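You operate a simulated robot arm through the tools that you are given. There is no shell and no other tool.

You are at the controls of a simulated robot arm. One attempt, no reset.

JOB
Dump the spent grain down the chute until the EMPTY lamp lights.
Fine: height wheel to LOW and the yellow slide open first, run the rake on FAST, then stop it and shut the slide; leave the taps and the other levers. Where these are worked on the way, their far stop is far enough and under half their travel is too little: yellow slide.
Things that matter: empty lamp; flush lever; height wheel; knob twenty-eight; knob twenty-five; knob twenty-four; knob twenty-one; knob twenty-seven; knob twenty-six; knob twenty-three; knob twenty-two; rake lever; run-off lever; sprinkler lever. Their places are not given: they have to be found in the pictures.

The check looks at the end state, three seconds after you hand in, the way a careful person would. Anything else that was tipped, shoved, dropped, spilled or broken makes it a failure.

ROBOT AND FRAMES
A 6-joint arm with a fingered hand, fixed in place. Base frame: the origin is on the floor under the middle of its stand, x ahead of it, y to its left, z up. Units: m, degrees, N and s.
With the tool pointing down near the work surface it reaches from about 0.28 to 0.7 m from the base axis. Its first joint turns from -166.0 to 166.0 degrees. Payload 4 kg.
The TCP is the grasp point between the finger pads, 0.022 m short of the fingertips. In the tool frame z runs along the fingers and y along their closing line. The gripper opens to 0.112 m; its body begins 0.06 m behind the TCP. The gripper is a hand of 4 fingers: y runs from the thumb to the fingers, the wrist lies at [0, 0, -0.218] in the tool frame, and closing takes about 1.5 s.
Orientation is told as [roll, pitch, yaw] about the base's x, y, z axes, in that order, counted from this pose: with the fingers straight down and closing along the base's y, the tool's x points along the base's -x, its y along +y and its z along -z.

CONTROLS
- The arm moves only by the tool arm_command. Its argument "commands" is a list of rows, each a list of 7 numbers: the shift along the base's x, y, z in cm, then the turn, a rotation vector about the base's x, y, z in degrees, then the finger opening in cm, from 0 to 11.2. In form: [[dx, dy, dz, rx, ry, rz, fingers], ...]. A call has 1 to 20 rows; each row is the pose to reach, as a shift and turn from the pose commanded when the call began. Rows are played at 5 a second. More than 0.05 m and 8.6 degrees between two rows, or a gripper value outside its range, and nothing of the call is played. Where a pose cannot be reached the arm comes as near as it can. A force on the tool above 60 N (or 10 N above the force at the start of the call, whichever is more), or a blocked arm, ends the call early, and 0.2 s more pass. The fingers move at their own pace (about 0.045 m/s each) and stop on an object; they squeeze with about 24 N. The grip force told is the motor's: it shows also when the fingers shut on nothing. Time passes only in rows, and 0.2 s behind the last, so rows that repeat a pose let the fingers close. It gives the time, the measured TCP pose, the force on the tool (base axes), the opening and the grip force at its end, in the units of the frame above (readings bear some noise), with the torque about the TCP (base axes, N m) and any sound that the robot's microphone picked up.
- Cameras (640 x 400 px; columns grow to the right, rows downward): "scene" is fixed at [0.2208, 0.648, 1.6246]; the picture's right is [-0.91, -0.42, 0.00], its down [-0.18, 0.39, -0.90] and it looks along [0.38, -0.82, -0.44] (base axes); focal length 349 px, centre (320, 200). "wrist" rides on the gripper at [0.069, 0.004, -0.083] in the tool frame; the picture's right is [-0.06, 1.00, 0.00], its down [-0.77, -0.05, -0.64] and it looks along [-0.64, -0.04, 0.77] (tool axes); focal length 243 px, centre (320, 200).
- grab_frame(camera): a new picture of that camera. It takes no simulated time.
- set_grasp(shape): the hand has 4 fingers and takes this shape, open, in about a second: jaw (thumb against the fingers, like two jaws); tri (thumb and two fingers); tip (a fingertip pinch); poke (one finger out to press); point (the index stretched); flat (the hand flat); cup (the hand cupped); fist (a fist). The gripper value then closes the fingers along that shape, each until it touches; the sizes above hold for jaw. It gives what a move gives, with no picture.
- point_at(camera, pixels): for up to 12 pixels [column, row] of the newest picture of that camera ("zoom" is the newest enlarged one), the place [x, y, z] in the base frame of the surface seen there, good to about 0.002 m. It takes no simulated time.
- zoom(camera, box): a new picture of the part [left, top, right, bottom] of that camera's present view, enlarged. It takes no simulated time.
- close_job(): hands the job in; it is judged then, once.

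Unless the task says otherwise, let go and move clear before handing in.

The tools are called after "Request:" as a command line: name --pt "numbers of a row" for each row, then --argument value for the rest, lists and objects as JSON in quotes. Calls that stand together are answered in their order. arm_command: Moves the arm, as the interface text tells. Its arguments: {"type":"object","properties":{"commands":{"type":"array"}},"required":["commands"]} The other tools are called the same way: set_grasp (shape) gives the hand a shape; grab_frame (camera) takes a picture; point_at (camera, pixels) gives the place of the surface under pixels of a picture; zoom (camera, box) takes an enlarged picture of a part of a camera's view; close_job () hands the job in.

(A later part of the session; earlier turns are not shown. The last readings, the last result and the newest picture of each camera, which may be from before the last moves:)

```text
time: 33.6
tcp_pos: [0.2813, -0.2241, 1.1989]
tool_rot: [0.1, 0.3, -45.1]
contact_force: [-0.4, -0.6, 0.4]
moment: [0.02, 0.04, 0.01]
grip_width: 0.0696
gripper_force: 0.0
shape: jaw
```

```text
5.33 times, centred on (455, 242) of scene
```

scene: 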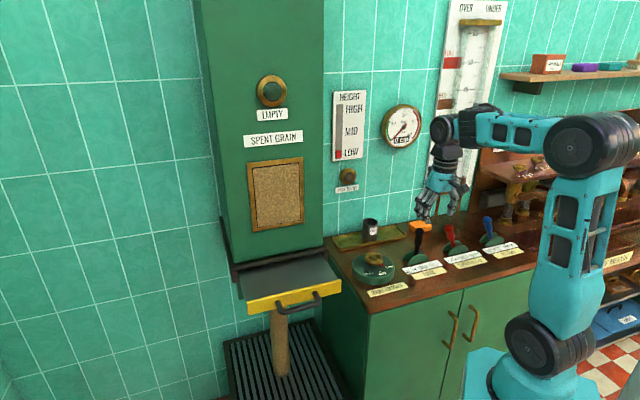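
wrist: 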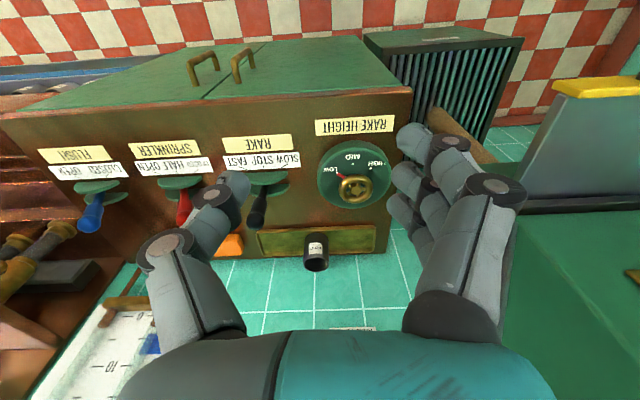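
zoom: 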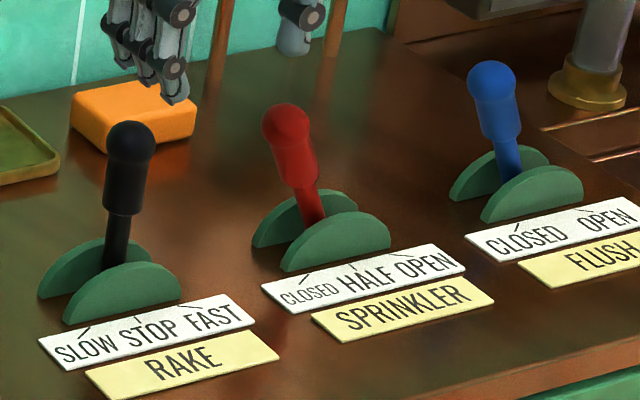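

Request:
point_at --camera "zoom" --pixels '[[130, 130], [130, 155], [124, 195], [118, 240], [286, 120], [295, 160], [313, 205], [50, 290], [170, 285], [140, 290], [340, 230], [490, 80]]'

Request:
point_at --camera "wrist" --pixels '[[257, 220], [263, 195], [268, 185], [185, 215], [185, 200], [265, 175], [283, 165], [240, 165]]'

```text
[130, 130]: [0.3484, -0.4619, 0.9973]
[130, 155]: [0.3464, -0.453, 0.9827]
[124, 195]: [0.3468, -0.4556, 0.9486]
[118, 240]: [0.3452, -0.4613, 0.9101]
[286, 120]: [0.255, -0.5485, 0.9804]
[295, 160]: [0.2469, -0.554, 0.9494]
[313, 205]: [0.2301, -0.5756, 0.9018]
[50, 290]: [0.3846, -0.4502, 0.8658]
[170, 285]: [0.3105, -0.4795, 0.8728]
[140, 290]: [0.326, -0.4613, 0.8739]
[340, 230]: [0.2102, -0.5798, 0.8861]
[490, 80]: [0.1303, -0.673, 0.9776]
```

```text
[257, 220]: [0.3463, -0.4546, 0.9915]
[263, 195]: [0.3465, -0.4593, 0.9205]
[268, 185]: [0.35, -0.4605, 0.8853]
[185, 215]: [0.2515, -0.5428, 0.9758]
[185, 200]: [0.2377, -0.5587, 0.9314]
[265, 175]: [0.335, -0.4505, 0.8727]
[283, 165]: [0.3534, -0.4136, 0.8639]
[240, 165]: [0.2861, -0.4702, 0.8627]
```

The rake lever's knob centre is about (0.350,-0.465,0.982); the red lever's knob is 13 cm toward -u, leaning this way, so I'll grip across the swing direction (fingers front/back) to keep clear of it. I move above the rake lever, turning to yaw -135.

Request:
arm_command --pt "0.6 -2.2 0 0 0 -8.2 7" --pt "1.2 -4.4 0 0 0 -16.4 7" --pt "1.9 -6.6 0 0 0 -24.6 7" --pt "2.5 -8.8 0 0 0 -32.8 7" --pt "3.1 -11 0 0 0 -41 7" --pt "3.8 -13.2 0 0 0 -49.2 7" --pt "4.4 -15.4 0 0 0 -57.4 7" --pt "5 -17.6 0 0 0 -65.6 7" --pt "5.7 -19.8 0 0 0 -73.8 7" --pt "6.3 -22 0 0 0 -82 7" --pt "6.9 -24.1 0 0 0 -89.8 7" --pt "6.9 -24.1 0 0 0 -89.8 7"

Request:
grab_frame --camera "scene"

Request:
grab_frame --camera "wrist"

```text
time: 36.2
tcp_pos: [0.3492, -0.4632, 1.1968]
tool_rot: [0.0, 0.2, -134.8]
contact_force: [0.1, 0.3, 1.1]
moment: [0.03, 0.0, 0.0]
grip_width: 0.0696
gripper_force: 0.0
shape: jaw
```

```text
taken
```

scene: 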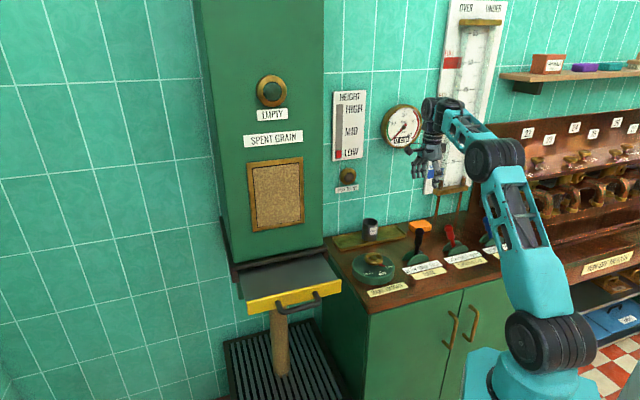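

```text
taken
```

wrist: 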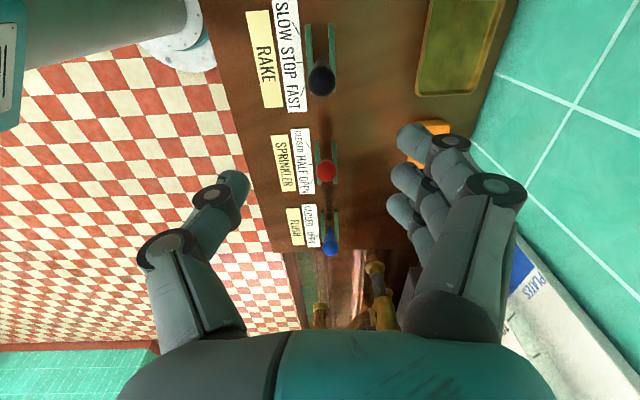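

The yaw works, and the lever knob appears at wrist (321,80). I measure it from this angle.

Request:
zoom --camera "wrist" --box '[240, 0, 400, 130]'

Request:
point_at --camera "wrist" --pixels '[[321, 80], [321, 68], [309, 80], [333, 80], [321, 92], [326, 172], [326, 163], [333, 245], [315, 45], [335, 45], [290, 60], [288, 30]]'

```text
3.08 times, centred on (320, 65) of wrist
```

zoom: 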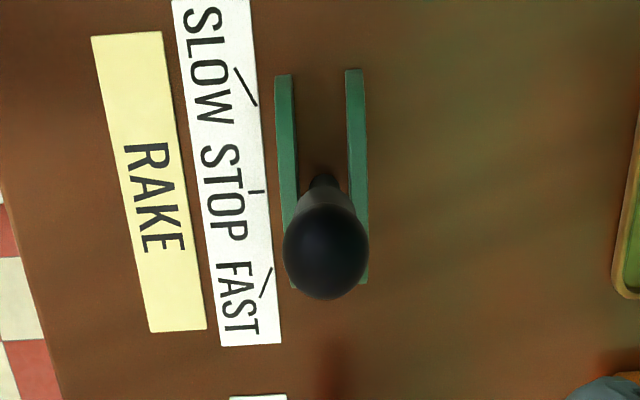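

```text
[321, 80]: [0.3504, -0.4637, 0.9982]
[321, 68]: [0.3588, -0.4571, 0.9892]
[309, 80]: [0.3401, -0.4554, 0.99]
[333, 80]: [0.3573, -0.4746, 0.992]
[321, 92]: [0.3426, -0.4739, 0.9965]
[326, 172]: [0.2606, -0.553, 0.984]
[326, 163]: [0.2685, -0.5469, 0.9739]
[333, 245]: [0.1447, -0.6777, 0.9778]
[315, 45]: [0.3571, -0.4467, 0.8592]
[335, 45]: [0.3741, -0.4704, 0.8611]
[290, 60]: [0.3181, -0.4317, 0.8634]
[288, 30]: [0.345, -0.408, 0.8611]
```

Knob centre confirmed at (0.350,-0.4635), top z=0.998. I descend straight over it with a 7 cm opening.

Request:
arm_command --pt "0.1 0 -4 0 0 0 7" --pt "0.1 0 -8 0 0 0 7" --pt "0.1 0 -12 0 0 0 7" --pt "0.1 0 -15 0 0 0 7" --pt "0.1 0 -17.5 0 0 0 7" --pt "0.1 0 -19.5 0 0 0 7" --pt "0.1 0 -21.3 0 0 0 7" --pt "0.1 0 -21.3 0 0 0 7"

Request:
grab_frame --camera "wrist"

Request:
zoom --camera "scene" --box '[375, 190, 515, 280]'

```text
time: 37.8
tcp_pos: [0.3756, -0.4991, 1.0139]
tool_rot: [1.3, 0.1, -134.8]
contact_force: [-1.4, 2.4, 39.8]
moment: [1.45, 1.38, -0.02]
grip_width: 0.0705
gripper_force: 0.1
shape: jaw
out of reach, approached as far as the arm can: row 3, 4, 5, 6, 7, 8
stopped in row 8: the force on the tool passed its limit at 74 N (the readings are from after the stop); the commanded pose is now the measured one
```

```text
taken
```

wrist: 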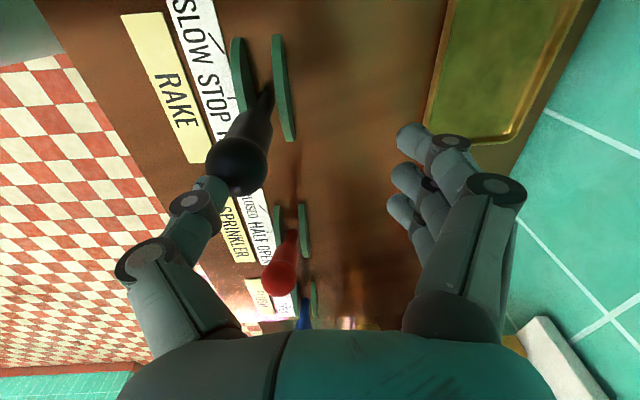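

```text
4.44 times, centred on (445, 235) of scene
```

zoom: 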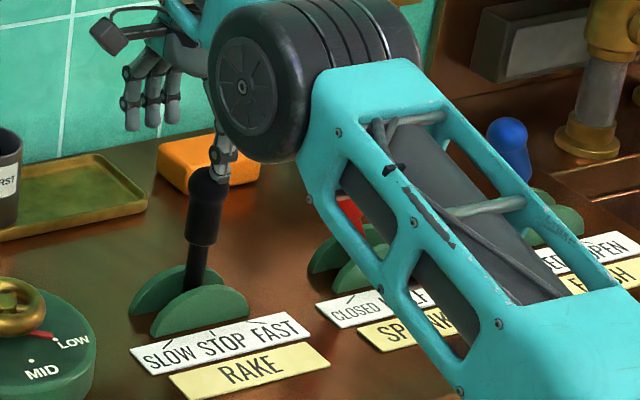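

The last rows were out of reach in this wrist turn, so the hand drifted to (0.376,-0.499) and the thumb is resting on the knob (40 N upward). I lift straight up at once.

Request:
arm_command --pt "0 0 1.5 0 0 0 7" --pt "0 0 4 0 0 0 7" --pt "0 0 8 0 0 0 7" --pt "0 0 12 0 0 0 7" --pt "0 0 16 0 0 0 7" --pt "-1.5 2 18 0 0 0 7" --pt "-2.5 3.5 18 0 0 0 7"

Request:
grab_frame --camera "wrist"

Request:
grab_frame --camera "scene"

Request:
zoom --camera "scene" --box '[375, 190, 515, 280]'

```text
time: 39.4
tcp_pos: [0.3514, -0.4667, 1.1866]
tool_rot: [0.9, 0.2, -134.8]
contact_force: [0.2, -0.4, -0.2]
moment: [0.01, 0.03, 0.02]
grip_width: 0.0699
gripper_force: 0.1
shape: jaw
```

```text
taken
```

wrist: 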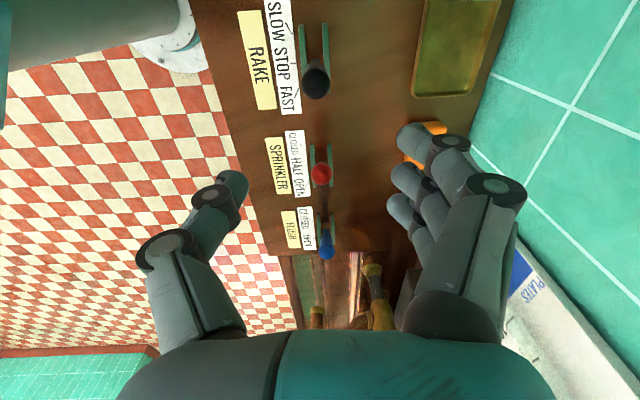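

```text
taken
```

scene: 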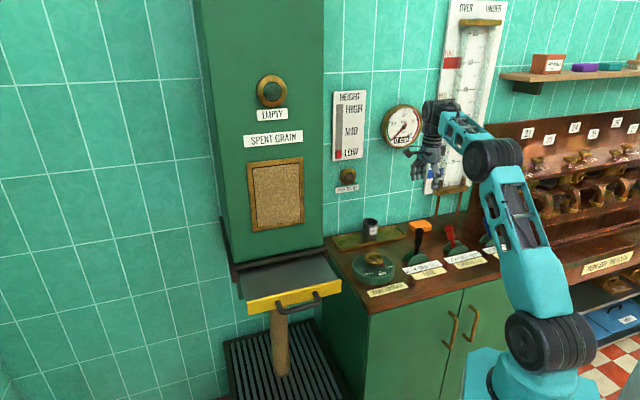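

```text
4.44 times, centred on (445, 235) of scene
```

zoom: 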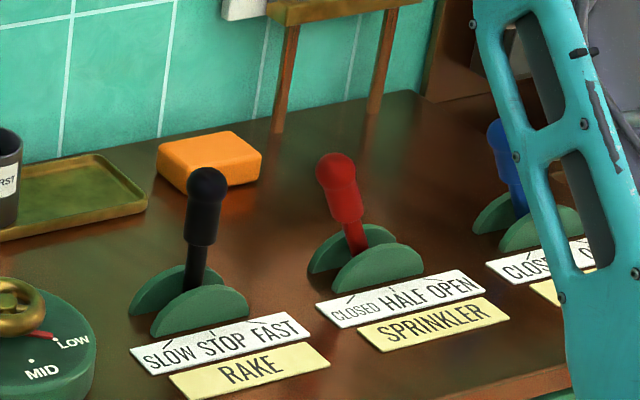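

All levers and the wheel are unchanged (black lever still at STOP, zoom (205,220)). The -135 turn limits reach, so I use yaw -90 instead, which was fine at the wheel; I turn in the air first and come down only to z=1.08 to check reach.

Request:
arm_command --pt "0 0 0 0.05 0.14 7.5 7" --pt "0 0.1 0 0.1 0.28 15 7" --pt "-0.1 0.2 0 0.17 0.42 22.5 7" --pt "-0.1 0.3 0 0.23 0.56 30 7" --pt "-0.1 0.3 0 0.29 0.7 37.5 7" --pt "-0.1 0.3 0 0.35 0.85 44.8 7" --pt "-0.1 0.3 -3.5 0.35 0.85 44.8 7" --pt "-0.1 0.3 -7 0.35 0.85 44.8 7" --pt "-0.1 0.3 -10.5 0.35 0.85 44.8 7" --pt "-0.1 0.3 -10.5 0.35 0.85 44.8 7"

Request:
grab_frame --camera "wrist"

Request:
grab_frame --camera "scene"

```text
time: 41.6
tcp_pos: [0.3476, -0.4623, 1.0832]
tool_rot: [0.0, 0.1, -89.9]
contact_force: [0.6, -0.6, -0.2]
moment: [-0.04, 0.02, -0.02]
grip_width: 0.0698
gripper_force: 0.1
shape: jaw
```

```text
taken
```

wrist: 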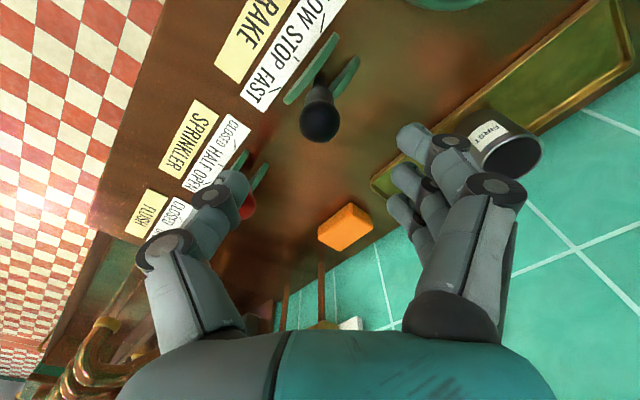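

```text
taken
```

scene: 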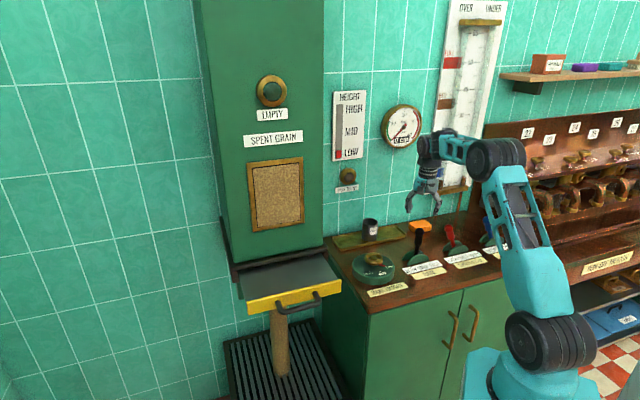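

Reach is exact here, and the knob lies on the approach line (wrist (320,115)). I go down to z≈1.02 and check again before straddling.

Request:
arm_command --pt "0.1 -0.05 -2 0 0 0 6.5" --pt "0.2 -0.1 -4 0 0 0 6.5" --pt "0.2 -0.1 -5.5 0 0 0 6.5" --pt "0.2 -0.1 -5.5 0 0 0 6.5"

Request:
grab_frame --camera "wrist"

```text
time: 42.6
tcp_pos: [0.3504, -0.4633, 1.0268]
tool_rot: [-0.1, 0.2, -89.8]
contact_force: [-1.4, -0.5, 0.2]
moment: [0.02, -0.01, 0.0]
grip_width: 0.0656
gripper_force: 0.1
shape: jaw
```

```text
taken
```

wrist: 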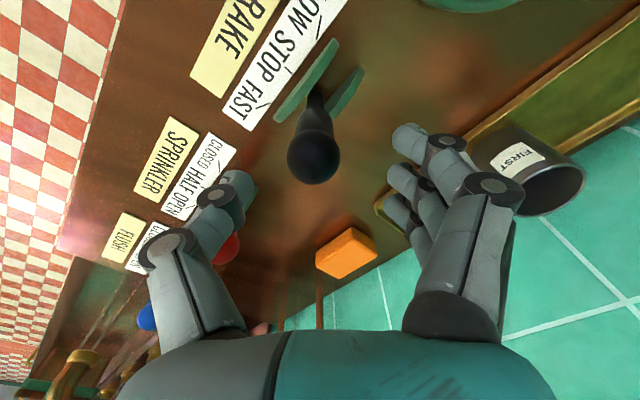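

Reach is still exact; the knob is at wrist (313,155), a few mm toward the thumb. I descend the last 4.5 cm and close.

Request:
arm_command --pt "-0.1 0 -1.5 0 0 0 6.5" --pt "-0.2 0 -3 0 0 0 6.5" --pt "-0.2 0 -4.4 0 0 0 6.5" --pt "-0.2 0 -4.4 0 0 0 6.5"

Request:
grab_frame --camera "wrist"

Request:
zoom --camera "scene" --box '[375, 190, 515, 280]'

```text
time: 43.6
tcp_pos: [0.3504, -0.4638, 0.9846]
tool_rot: [0.0, 0.2, -89.9]
contact_force: [0.2, 0.9, -0.2]
moment: [-0.01, -0.01, 0.01]
grip_width: 0.0655
gripper_force: 0.1
shape: jaw
```

```text
taken
```

wrist: 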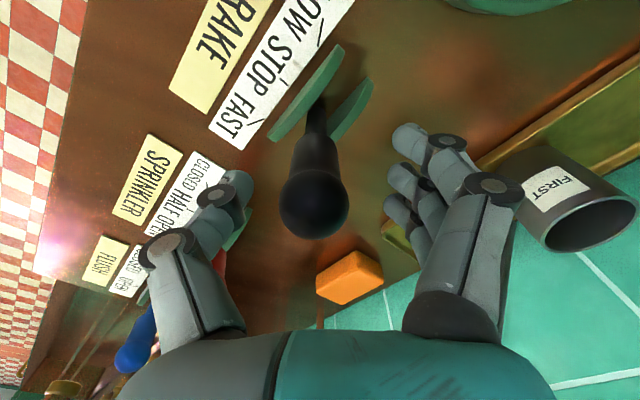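

```text
4.44 times, centred on (445, 235) of scene
```

zoom: 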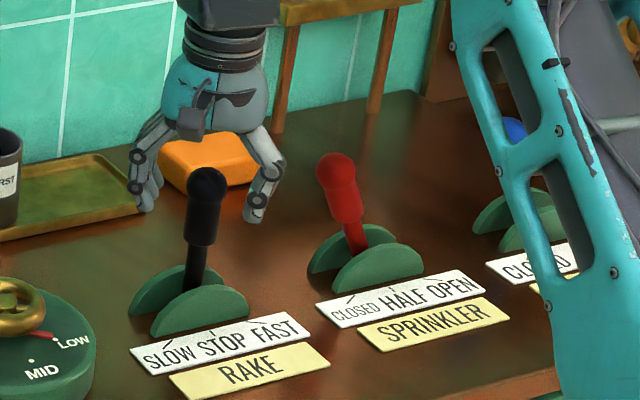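

The knob is centred between thumb and fingers (wrist (314,202)). I close on it.

Request:
arm_command --pt "-0.1 0 0 0 0 0 5" --pt "-0.1 0 0 0 0 0 4" --pt "-0.1 0 0 0 0 0 3" --pt "-0.1 0 0 0 0 0 2" --pt "-0.1 0 0 0 0 0 1" --pt "-0.1 0 0 0 0 0 1" --pt "-0.1 0 0 0 0 0 1"

Request:
grab_frame --camera "wrist"

Request:
zoom --camera "scene" --box '[375, 190, 515, 280]'

```text
time: 45.2
tcp_pos: [0.349, -0.4635, 0.9842]
tool_rot: [-0.1, 0.4, -90.0]
contact_force: [-5.5, 2.1, -1.6]
moment: [0.02, 0.05, 0.03]
grip_width: 0.0133
gripper_force: 24.0
shape: jaw
```

```text
taken
```

wrist: 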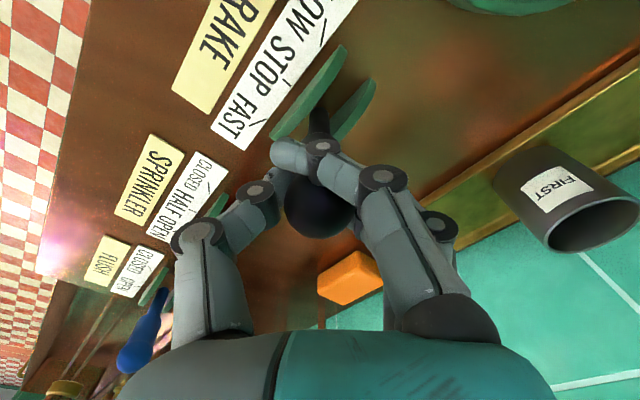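

```text
4.44 times, centred on (445, 235) of scene
```

zoom: 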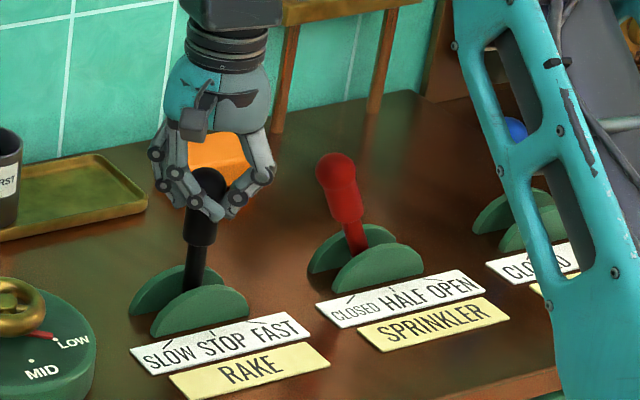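

The lever is held, with one finger caging its front side. I move it along its arc toward FAST (-x,-y), about 15° first.

Request:
arm_command --pt "-0.37 -0.37 0 0 0 0 0.5" --pt "-0.73 -0.73 -0.05 0 0 0 0.5" --pt "-1.1 -1.1 -0.1 0 0 0 0.5" --pt "-1.46 -1.46 -0.18 0 0 0 0.5" --pt "-1.82 -1.82 -0.28 0 0 0 0.5" --pt "-2.18 -2.18 -0.41 0 0 0 0.5" --pt "-2.18 -2.18 -0.41 0 0 0 0.5"

Request:
grab_frame --camera "wrist"

Request:
grab_frame --camera "scene"

Request:
zoom --camera "scene" --box '[375, 190, 515, 280]'

```text
time: 46.8
tcp_pos: [0.3265, -0.4849, 0.9808]
tool_rot: [0.0, 0.3, -90.0]
contact_force: [1.5, 8.3, -8.4]
moment: [0.23, -0.48, 0.07]
grip_width: 0.0127
gripper_force: 23.7
shape: jaw
```

```text
taken
```

wrist: 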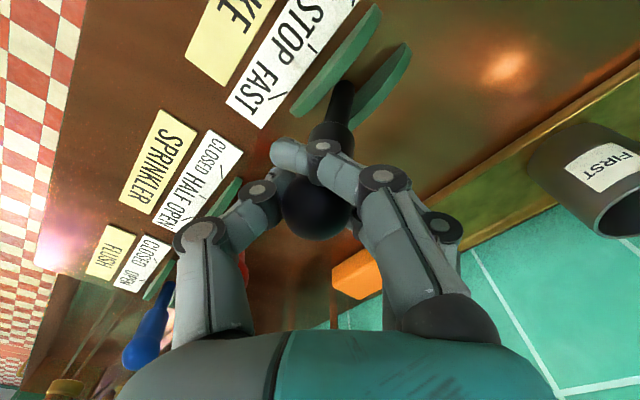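

```text
taken
```

scene: 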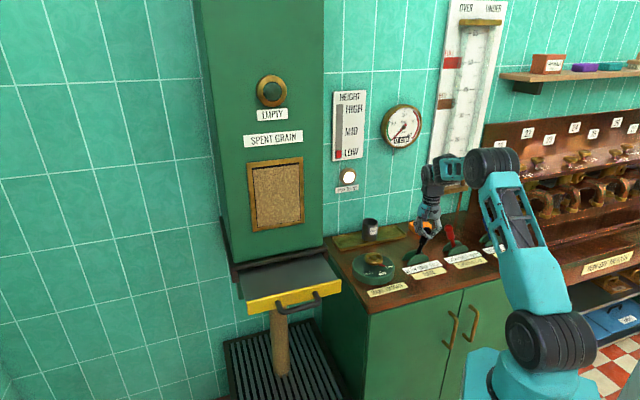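

```text
4.44 times, centred on (445, 235) of scene
```

zoom: 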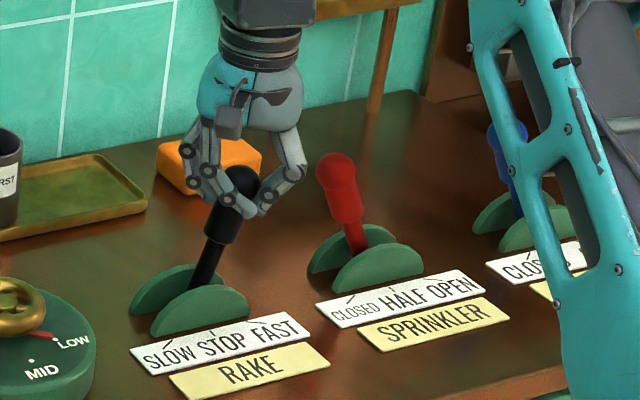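

The RAKE TURNS lamp (347,177) is now lit and the lever is about 15° toward FAST; the red lever still has several cm clearance. I carry on to about 25°.

Request:
arm_command --pt "-0.35 -0.35 -0.15 0 0 0 0.5" --pt "-0.7 -0.7 -0.31 0 0 0 0.5" --pt "-1.05 -1.05 -0.5 0 0 0 0.5" --pt "-1.38 -1.38 -0.7 0 0 0 0.5" --pt "-1.38 -1.38 -0.7 0 0 0 0.5"

Request:
grab_frame --camera "wrist"

Request:
grab_frame --camera "scene"

Request:
zoom --camera "scene" --box '[375, 190, 515, 280]'

```text
time: 48.0
tcp_pos: [0.3128, -0.5001, 0.9751]
tool_rot: [0.1, 0.2, -89.9]
contact_force: [3.5, 12.2, -8.0]
moment: [0.32, -0.61, 0.06]
grip_width: 0.0119
gripper_force: 24.4
shape: jaw
```

```text
taken
```

wrist: 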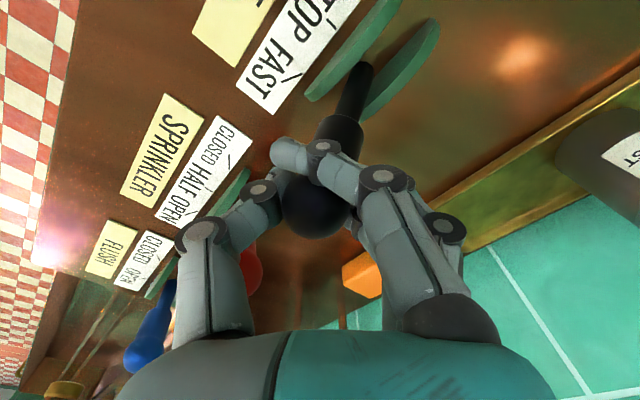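

```text
taken
```

scene: 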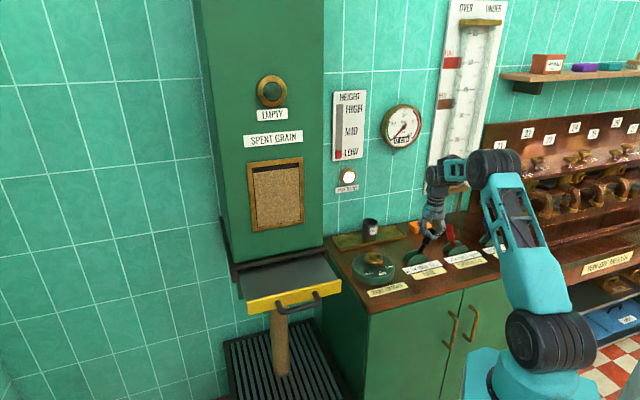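

```text
4.44 times, centred on (445, 235) of scene
```

zoom: 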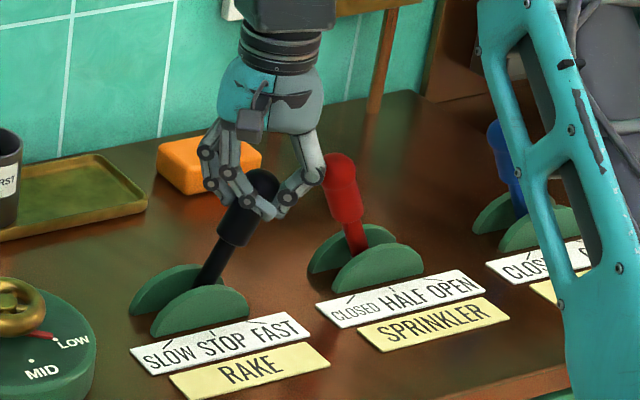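

Grain level in the window (around (275,170)) has begun to drop and the red lever is untouched. I nudge about 4° further to see whether this is the FAST stop.

Request:
arm_command --pt "-0.2 -0.2 -0.13 0 0 0 0.5" --pt "-0.4 -0.4 -0.26 0 0 0 0.5" --pt "-0.55 -0.55 -0.37 0 0 0 0.5" --pt "-0.55 -0.55 -0.37 0 0 0 0.5"

Request:
grab_frame --camera "wrist"

Request:
zoom --camera "scene" --box '[200, 50, 520, 300]'

Request:
zoom --camera "scene" --box '[385, 200, 485, 280]'

```text
time: 49.0
tcp_pos: [0.308, -0.5037, 0.9706]
tool_rot: [0.1, 0.1, -89.9]
contact_force: [8.6, 27.0, 16.2]
moment: [0.35, -0.51, -0.05]
grip_width: 0.0119
gripper_force: 24.1
shape: jaw
```

```text
taken
```

wrist: 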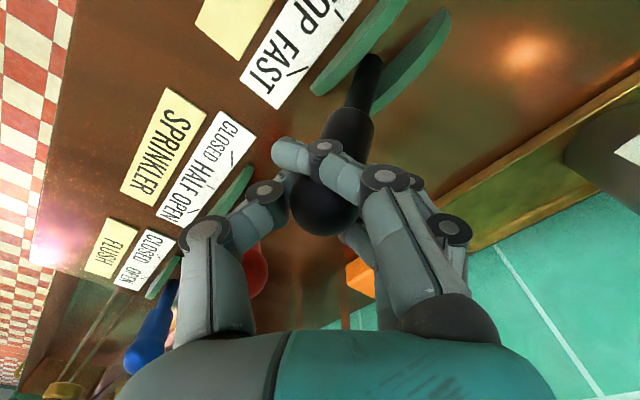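

```text
1.60 times, centred on (360, 175) of scene
```

zoom: 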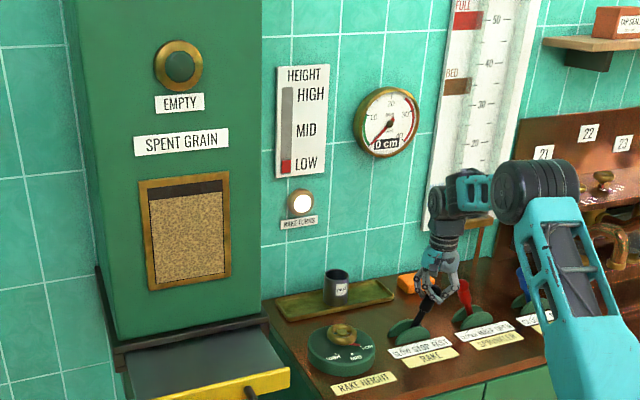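

```text
5.00 times, centred on (435, 240) of scene
```

zoom: 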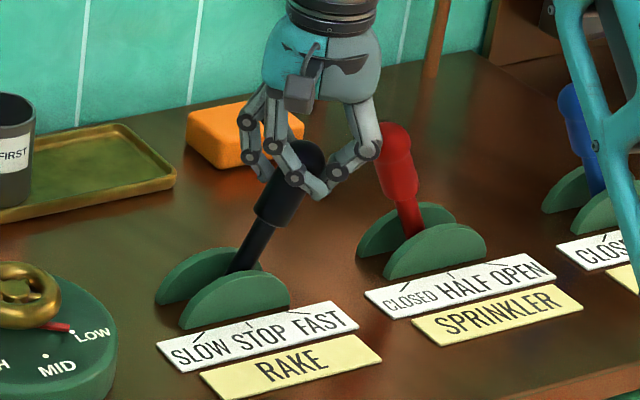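

The force rose sharply (27 N), so this is the FAST stop; grain in the window is sinking and the drag gauge looks low. I ease off slightly and hold for 4 s.

Request:
arm_command --pt "0.2 0.2 0.15 0 0 0 0.5" --pt "0.2 0.2 0.15 0 0 0 0.5" --pt "0.2 0.2 0.15 0 0 0 0.5" --pt "0.2 0.2 0.15 0 0 0 0.5" --pt "0.2 0.2 0.15 0 0 0 0.5" --pt "0.2 0.2 0.15 0 0 0 0.5" --pt "0.2 0.2 0.15 0 0 0 0.5" --pt "0.2 0.2 0.15 0 0 0 0.5" --pt "0.2 0.2 0.15 0 0 0 0.5" --pt "0.2 0.2 0.15 0 0 0 0.5" --pt "0.2 0.2 0.15 0 0 0 0.5" --pt "0.2 0.2 0.15 0 0 0 0.5" --pt "0.2 0.2 0.15 0 0 0 0.5" --pt "0.2 0.2 0.15 0 0 0 0.5" --pt "0.2 0.2 0.15 0 0 0 0.5"

Request:
zoom --camera "scene" --box '[200, 50, 520, 300]'

```text
time: 52.2
tcp_pos: [0.3106, -0.5023, 0.9723]
tool_rot: [0.0, 0.3, -90.1]
contact_force: [-5.1, 6.8, 7.2]
moment: [0.13, -0.31, -0.07]
grip_width: 0.0123
gripper_force: 24.2
shape: jaw
```

```text
1.60 times, centred on (360, 175) of scene
```

zoom: 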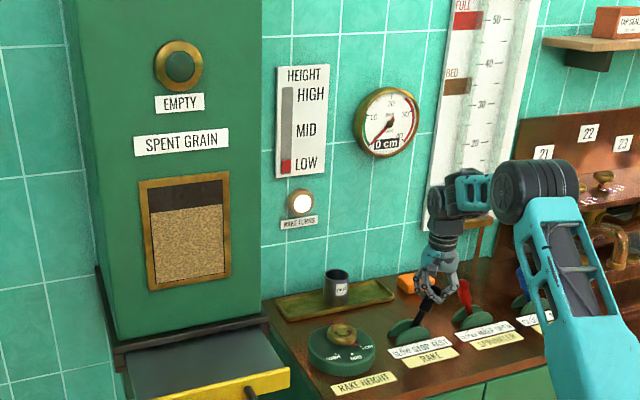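

The level has sunk to about a third down (zoom (188,210)) with everything steady. I hold on for another 4 s.

Request:
arm_command --pt "0 0 0 0 0 0 0.5" --pt "0 0 0 0 0 0 0.5" --pt "0 0 0 0 0 0 0.5" --pt "0 0 0 0 0 0 0.5" --pt "0 0 0 0 0 0 0.5" --pt "0 0 0 0 0 0 0.5" --pt "0 0 0 0 0 0 0.5" --pt "0 0 0 0 0 0 0.5" --pt "0 0 0 0 0 0 0.5" --pt "0 0 0 0 0 0 0.5" --pt "0 0 0 0 0 0 0.5" --pt "0 0 0 0 0 0 0.5" --pt "0 0 0 0 0 0 0.5" --pt "0 0 0 0 0 0 0.5" --pt "0 0 0 0 0 0 0.5" --pt "0 0 0 0 0 0 0.5" --pt "0 0 0 0 0 0 0.5" --pt "0 0 0 0 0 0 0.5" --pt "0 0 0 0 0 0 0.5" --pt "0 0 0 0 0 0 0.5"

Request:
zoom --camera "scene" --box '[200, 50, 520, 300]'

```text
time: 56.4
tcp_pos: [0.3088, -0.5024, 0.9714]
tool_rot: [-0.1, 0.3, -89.9]
contact_force: [-5.3, 6.5, 7.6]
moment: [0.11, -0.28, -0.05]
grip_width: 0.0123
gripper_force: 23.7
shape: jaw
```

```text
1.60 times, centred on (360, 175) of scene
```

zoom: 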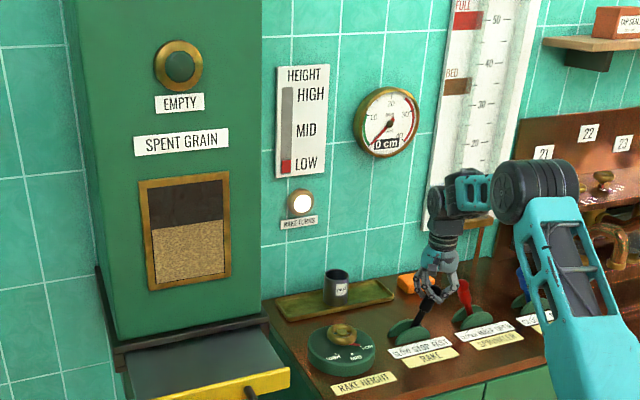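

The level is now near half (zoom (188,225)) and EMPTY is still dark. I keep holding FAST.

Request:
arm_command --pt "0 0 0 0 0 0 0.5" --pt "0 0 0 0 0 0 0.5" --pt "0 0 0 0 0 0 0.5" --pt "0 0 0 0 0 0 0.5" --pt "0 0 0 0 0 0 0.5" --pt "0 0 0 0 0 0 0.5" --pt "0 0 0 0 0 0 0.5" --pt "0 0 0 0 0 0 0.5" --pt "0 0 0 0 0 0 0.5" --pt "0 0 0 0 0 0 0.5" --pt "0 0 0 0 0 0 0.5" --pt "0 0 0 0 0 0 0.5" --pt "0 0 0 0 0 0 0.5" --pt "0 0 0 0 0 0 0.5" --pt "0 0 0 0 0 0 0.5" --pt "0 0 0 0 0 0 0.5" --pt "0 0 0 0 0 0 0.5" --pt "0 0 0 0 0 0 0.5" --pt "0 0 0 0 0 0 0.5" --pt "0 0 0 0 0 0 0.5"

Request:
zoom --camera "scene" --box '[200, 50, 520, 300]'

```text
time: 60.6
tcp_pos: [0.3082, -0.5026, 0.9724]
tool_rot: [0.0, 0.1, -89.9]
contact_force: [-4.2, 6.2, 7.0]
moment: [0.15, -0.25, -0.1]
grip_width: 0.0125
gripper_force: 24.0
shape: jaw
```

```text
1.60 times, centred on (360, 175) of scene
```

zoom: 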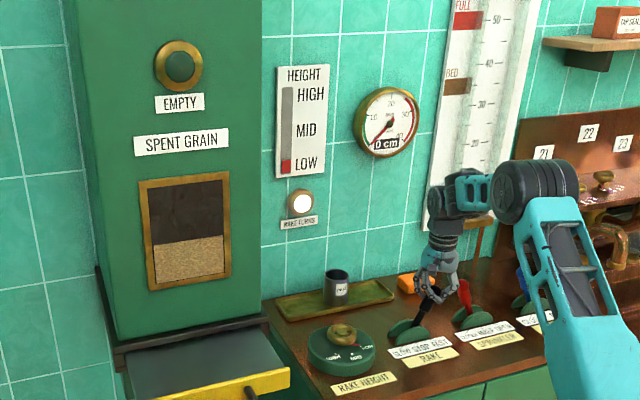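

The level is at about 60% down (zoom (188,240)), EMPTY still dark. I hold on.

Request:
arm_command --pt "0 0 0 0 0 0 0.5" --pt "0 0 0 0 0 0 0.5" --pt "0 0 0 0 0 0 0.5" --pt "0 0 0 0 0 0 0.5" --pt "0 0 0 0 0 0 0.5" --pt "0 0 0 0 0 0 0.5" --pt "0 0 0 0 0 0 0.5" --pt "0 0 0 0 0 0 0.5" --pt "0 0 0 0 0 0 0.5" --pt "0 0 0 0 0 0 0.5" --pt "0 0 0 0 0 0 0.5" --pt "0 0 0 0 0 0 0.5" --pt "0 0 0 0 0 0 0.5" --pt "0 0 0 0 0 0 0.5" --pt "0 0 0 0 0 0 0.5" --pt "0 0 0 0 0 0 0.5" --pt "0 0 0 0 0 0 0.5" --pt "0 0 0 0 0 0 0.5" --pt "0 0 0 0 0 0 0.5" --pt "0 0 0 0 0 0 0.5"

Request:
zoom --camera "scene" --box '[200, 50, 520, 300]'

```text
time: 64.8
tcp_pos: [0.3082, -0.503, 0.9719]
tool_rot: [-0.1, 0.2, -89.9]
contact_force: [-5.5, 5.3, 7.6]
moment: [0.13, -0.31, -0.11]
grip_width: 0.0123
gripper_force: 24.2
shape: jaw
```

```text
1.60 times, centred on (360, 175) of scene
```

zoom: 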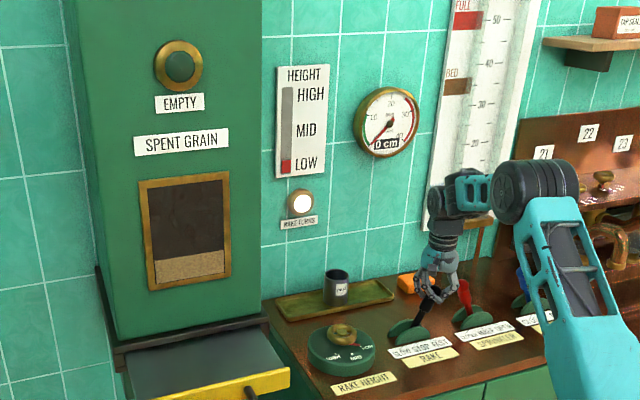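

About a quarter of the window is left (zoom (188,258)). I hold on another 4 s, then check the lamp.

Request:
arm_command --pt "0 0 0 0 0 0 0.5" --pt "0 0 0 0 0 0 0.5" --pt "0 0 0 0 0 0 0.5" --pt "0 0 0 0 0 0 0.5" --pt "0 0 0 0 0 0 0.5" --pt "0 0 0 0 0 0 0.5" --pt "0 0 0 0 0 0 0.5" --pt "0 0 0 0 0 0 0.5" --pt "0 0 0 0 0 0 0.5" --pt "0 0 0 0 0 0 0.5" --pt "0 0 0 0 0 0 0.5" --pt "0 0 0 0 0 0 0.5" --pt "0 0 0 0 0 0 0.5" --pt "0 0 0 0 0 0 0.5" --pt "0 0 0 0 0 0 0.5" --pt "0 0 0 0 0 0 0.5" --pt "0 0 0 0 0 0 0.5" --pt "0 0 0 0 0 0 0.5" --pt "0 0 0 0 0 0 0.5" --pt "0 0 0 0 0 0 0.5"

Request:
zoom --camera "scene" --box '[200, 50, 520, 300]'

```text
time: 69.0
tcp_pos: [0.3094, -0.5032, 0.9723]
tool_rot: [0.1, 0.3, -90.0]
contact_force: [-5.5, 5.6, 6.9]
moment: [0.14, -0.27, -0.05]
grip_width: 0.0123
gripper_force: 24.0
shape: jaw
```

```text
1.60 times, centred on (360, 175) of scene
```

zoom: 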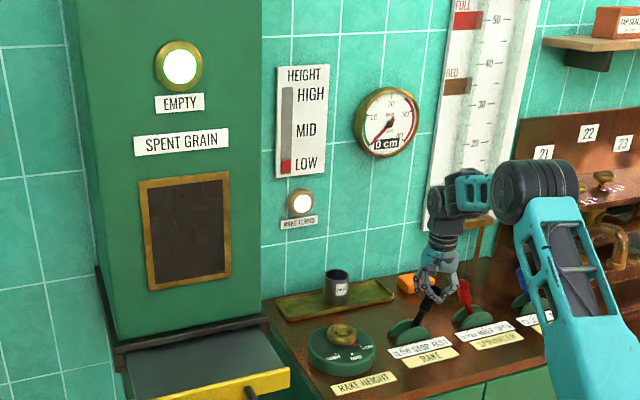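

EMPTY (zoom (181,65)) is lit and the window is bare. I bring the rake lever back along its arc to STOP.

Request:
arm_command --pt "0.49 0.49 0.3 0 0 0 0.5" --pt "1.03 1.03 0.61 0 0 0 0.5" --pt "1.59 1.59 0.87 0 0 0 0.5" --pt "2.16 2.16 1.07 0 0 0 0.5" --pt "2.74 2.74 1.21 0 0 0 0.5" --pt "3.32 3.32 1.3 0 0 0 0.5" --pt "3.91 3.91 1.33 0 0 0 0.5" --pt "3.91 3.91 1.33 0 0 0 0.5"

Request:
grab_frame --camera "wrist"

Request:
zoom --camera "scene" --box '[200, 50, 520, 300]'

Request:
zoom --camera "scene" --box '[375, 190, 515, 280]'

```text
time: 70.8
tcp_pos: [0.3476, -0.4635, 0.9832]
tool_rot: [-0.1, 0.2, -90.0]
contact_force: [-19.0, 7.0, -5.4]
moment: [-0.43, 0.55, 0.14]
grip_width: 0.0127
gripper_force: 24.1
shape: jaw
```

```text
taken
```

wrist: 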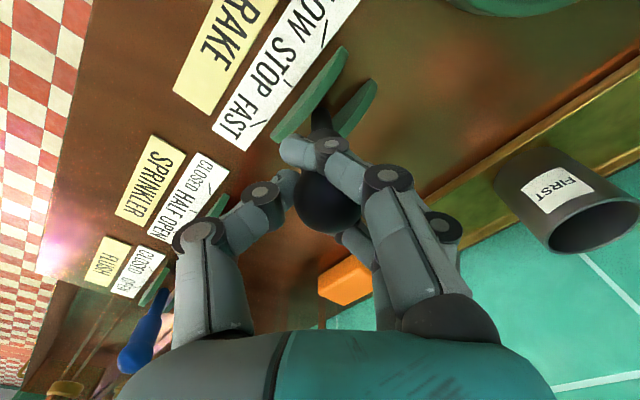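

```text
1.60 times, centred on (360, 175) of scene
```

zoom: 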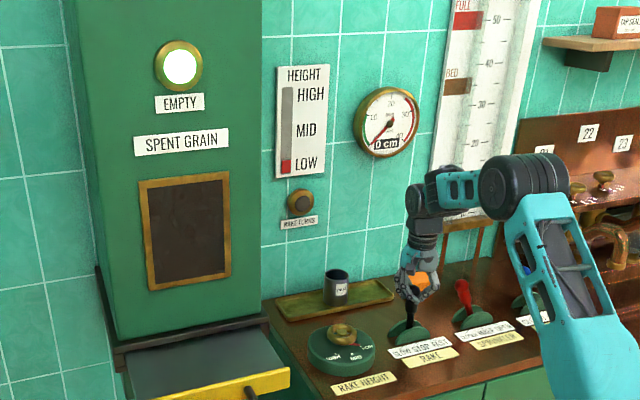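

```text
4.44 times, centred on (445, 235) of scene
```

zoom: 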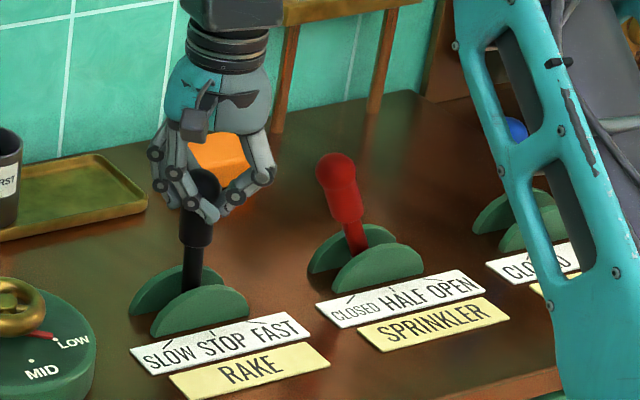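

RAKE TURNS (zoom (300,203)) is off and EMPTY stays lit. The lever looks a hair past upright toward SLOW, so I measure its shaft before letting go.

Request:
point_at --camera "zoom" --pixels '[[205, 180], [197, 228], [195, 240], [194, 255], [193, 270], [345, 175]]'

Request:
point_at --camera "wrist" --pixels '[[328, 205], [322, 120]]'

```text
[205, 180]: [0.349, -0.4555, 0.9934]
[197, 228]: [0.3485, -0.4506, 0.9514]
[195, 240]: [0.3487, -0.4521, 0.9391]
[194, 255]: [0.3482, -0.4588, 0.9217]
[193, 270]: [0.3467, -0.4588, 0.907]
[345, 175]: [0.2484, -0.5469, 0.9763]
```

```text
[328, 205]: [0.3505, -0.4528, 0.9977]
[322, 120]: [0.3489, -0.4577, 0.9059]
```

The shaft reads about 3° toward SLOW (u≈-0.072 vs -0.077 originally at z 0.95). I nudge 4 mm in x and y back toward FAST and measure again.

Request:
arm_command --pt "-0.2 -0.2 0 0 0 0 0.5" --pt "-0.4 -0.4 0 0 0 0 0.5" --pt "-0.4 -0.4 0 0 0 0 0.5" --pt "-0.4 -0.4 0 0 0 0 0.5"

Request:
zoom --camera "scene" --box '[375, 190, 515, 280]'

Request:
point_at --camera "zoom" --pixels '[[205, 180], [197, 228], [195, 240], [194, 255], [193, 270]]'

```text
time: 71.8
tcp_pos: [0.3437, -0.4679, 0.9837]
tool_rot: [0.1, 0.2, -90.0]
contact_force: [-16.3, 10.4, -8.8]
moment: [-0.29, 0.36, 0.1]
grip_width: 0.013
gripper_force: 24.1
shape: jaw
```

```text
4.44 times, centred on (445, 235) of scene
```

zoom: 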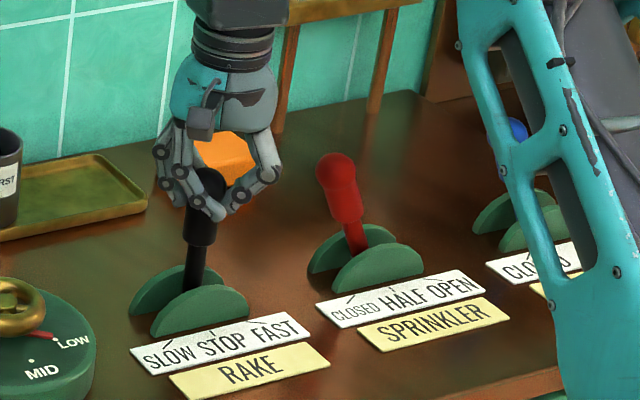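

```text
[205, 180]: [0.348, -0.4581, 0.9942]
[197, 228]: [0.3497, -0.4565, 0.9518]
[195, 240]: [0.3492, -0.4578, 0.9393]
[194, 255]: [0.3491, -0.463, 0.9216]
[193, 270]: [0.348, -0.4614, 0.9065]
```

The lever now matches its original upright STOP position (zoom top (208,180), foot (195,280)). I open the hand and check that it stays.

Request:
arm_command --pt "0 0 0 0 0 0 2" --pt "0 0 0 0 0 0 3.5" --pt "0 0 0 0 0 0 5" --pt "0 0 0 0 0 0 6.5" --pt "0 0 0 0 0 0 6.5" --pt "0 0 0 0 0 0 6.5"

Request:
zoom --camera "scene" --box '[375, 190, 515, 280]'

Request:
grab_frame --camera "wrist"

```text
time: 73.2
tcp_pos: [0.3445, -0.4677, 0.9844]
tool_rot: [-0.1, 0.2, -89.9]
contact_force: [-0.9, 0.2, 0.7]
moment: [0.01, 0.0, -0.01]
grip_width: 0.0644
gripper_force: 0.0
shape: jaw
```

```text
4.44 times, centred on (445, 235) of scene
```

zoom: 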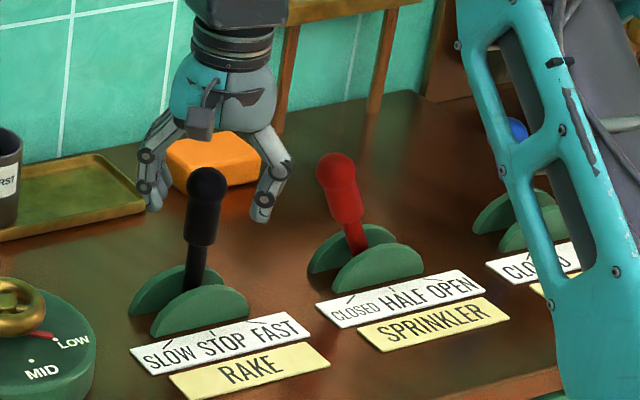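

```text
taken
```

wrist: 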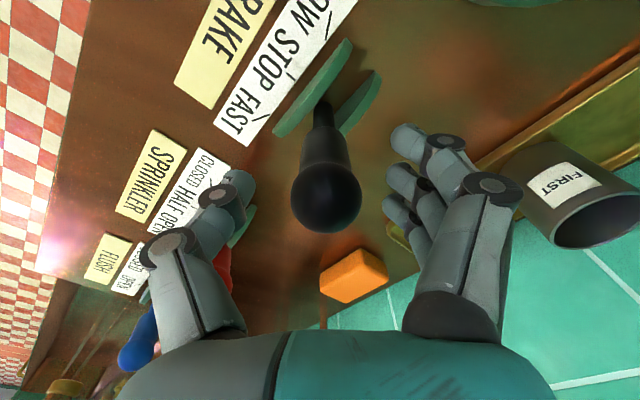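

The rake lever stays upright at STOP (zoom (207,183), as at the start). I lift straight up and then swing back over to the chute in two moves.

Request:
arm_command --pt "0 0 2 0 0 0 6.5" --pt "0 0 5 0 0 0 6.5" --pt "0 0 9 0 0 0 6.5" --pt "0 0 13 0 0 0 6.5" --pt "0 0 17 0 0 0 6.5" --pt "0 0 21 0 0 0 6.5" --pt "-1.5 4 22 0 0 7.5 6.5" --pt "-3 8 22 0 0 15 6.5" --pt "-4.5 12 22 0 0 22.5 6.5" --pt "-6 16 22 0 0 30 6" --pt "-6 20 22 0 0 37.5 5" --pt "-6 24 22 0 0 45 4" --pt "-5 28 22 0 0 52.5 3.6" --pt "-4 32 22 0 0 60 3.6" --pt "-3 36 22 0 0 67.5 3.6" --pt "-2 40 22 0 0 75 3.6" --pt "-1 44 22 0 0 82.5 3.6" --pt "0 48 22 0 0 90 3.6" --pt "0 48 22 0 0 90 3.6"

Request:
grab_frame --camera "scene"

```text
time: 77.2
tcp_pos: [0.346, 0.0126, 1.2043]
tool_rot: [0.0, 0.2, 0.1]
contact_force: [-0.3, 0.1, 0.7]
moment: [0.0, 0.05, 0.02]
grip_width: 0.0365
gripper_force: 0.1
shape: jaw
```

```text
taken
```

scene: 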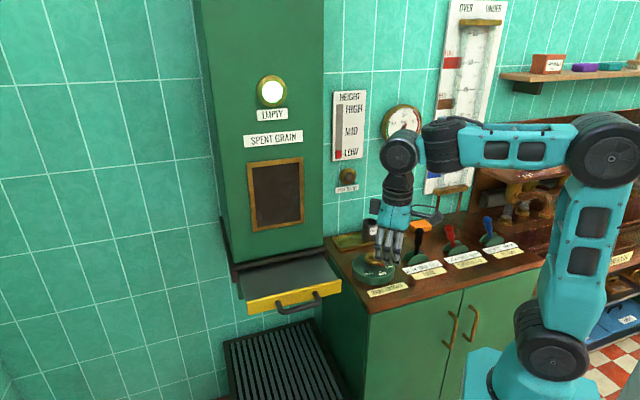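

EMPTY is lit, the grain stream has stopped, and the slide is still open. I turn to yaw 45 and move in front of the slide.

Request:
arm_command --pt "1.2 2 -0.4 0 0 7.5 3.6" --pt "2.5 3.9 -0.8 0 0 15 3.6" --pt "3.7 5.9 -1.2 0 0 22.5 3.6" --pt "4.9 7.8 -1.6 0 0 30 3.6" --pt "6.2 9.8 -2 0 0 37.5 3.6" --pt "7.4 11.7 -2.4 0 0 44.9 3.6" --pt "7.4 11.7 -2.4 0 0 44.9 3.6"

Request:
grab_frame --camera "wrist"

```text
time: 78.8
tcp_pos: [0.4191, 0.1282, 1.1797]
tool_rot: [0.0, 0.2, 45.1]
contact_force: [-0.8, 0.3, -1.1]
moment: [-0.01, -0.03, 0.01]
grip_width: 0.0362
gripper_force: 0.0
shape: jaw
```

```text
taken
```

wrist: 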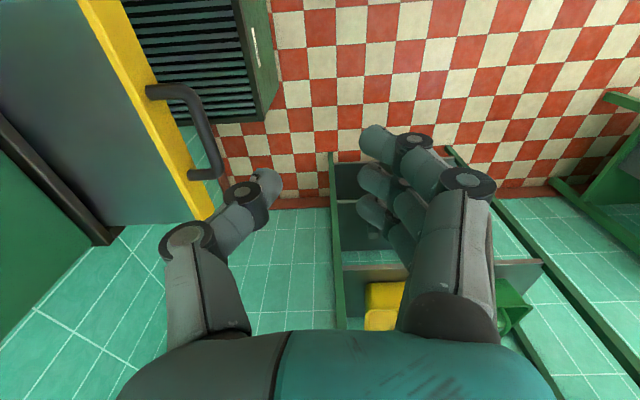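

Request:
point_at --camera "wrist" --pixels '[[190, 93], [200, 115], [207, 135], [213, 155], [155, 90], [195, 174], [150, 100], [185, 170]]'

Request:
arm_command --pt "0.9 0 -1.3 -4.546 -4.546 0 3.6" --pt "1.9 0 -2.5 -9.091 -9.091 0 3.6" --pt "2.8 -0.1 -3.8 -13.637 -13.637 0 3.6" --pt "3.7 -0.1 -5.1 -18.183 -18.183 0 3.6" --pt "4.6 -0.1 -6.3 -22.728 -22.728 0 3.6" --pt "5.6 -0.2 -7.6 -27.274 -27.274 0 3.6" --pt "6.5 -0.2 -8.9 -31.82 -31.82 0 3.6" --pt "6.5 -0.2 -8.9 -31.82 -31.82 0 3.6"

Request:
grab_frame --camera "wrist"

```text
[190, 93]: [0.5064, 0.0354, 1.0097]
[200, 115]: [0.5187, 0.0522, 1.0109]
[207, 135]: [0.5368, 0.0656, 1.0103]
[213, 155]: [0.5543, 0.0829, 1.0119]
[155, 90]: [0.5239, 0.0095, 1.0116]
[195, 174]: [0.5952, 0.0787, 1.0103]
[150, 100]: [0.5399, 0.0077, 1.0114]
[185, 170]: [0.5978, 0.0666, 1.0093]
```

```text
time: 80.6
tcp_pos: [0.4849, 0.1268, 1.0921]
tool_rot: [-45.0, 0.1, 44.8]
contact_force: [-0.3, -0.2, 0.7]
moment: [0.0, -0.03, 0.0]
grip_width: 0.0364
gripper_force: 0.0
shape: jaw
```

```text
taken
```

wrist: 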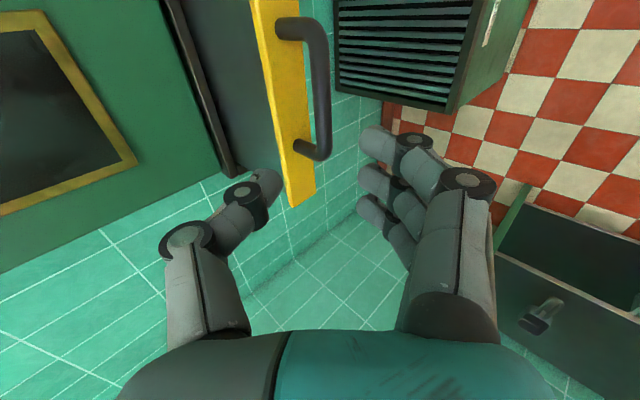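

The view matches the first standoff (bar at wrist (322,90)). I advance onto the bar the same way as before.

Request:
arm_command --pt "1.2 -1.15 -1.8 0 0 0 3.6" --pt "2.4 -2.4 -3.6 0 0 0 3.6" --pt "3.4 -3.5 -5.2 0 0 0 3.6" --pt "4.1 -4.2 -6.4 0 0 0 3.6" --pt "4.6 -4.7 -7.2 0 0 0 3.6" --pt "5.0 -5.15 -7.9 0 0 0 3.6" --pt "5.36 -5.53 -8.54 0 0 0 3.6" --pt "5.36 -5.53 -8.54 0 0 0 3.6"

Request:
grab_frame --camera "wrist"

```text
time: 82.4
tcp_pos: [0.5365, 0.0733, 1.0056]
tool_rot: [-45.0, 0.2, 44.8]
contact_force: [0.4, -0.1, 0.2]
moment: [0.01, 0.03, 0.01]
grip_width: 0.0365
gripper_force: 0.0
shape: jaw
```

```text
taken
```

wrist: 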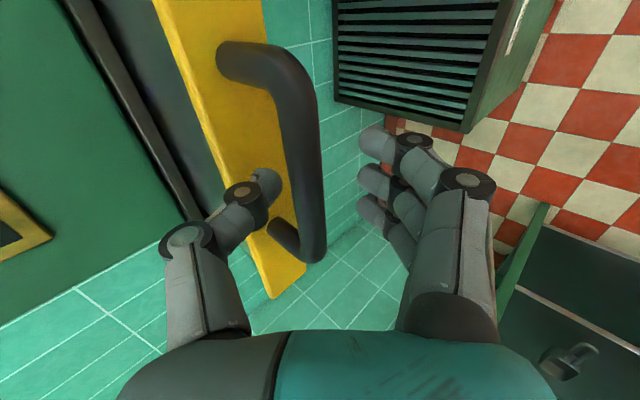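

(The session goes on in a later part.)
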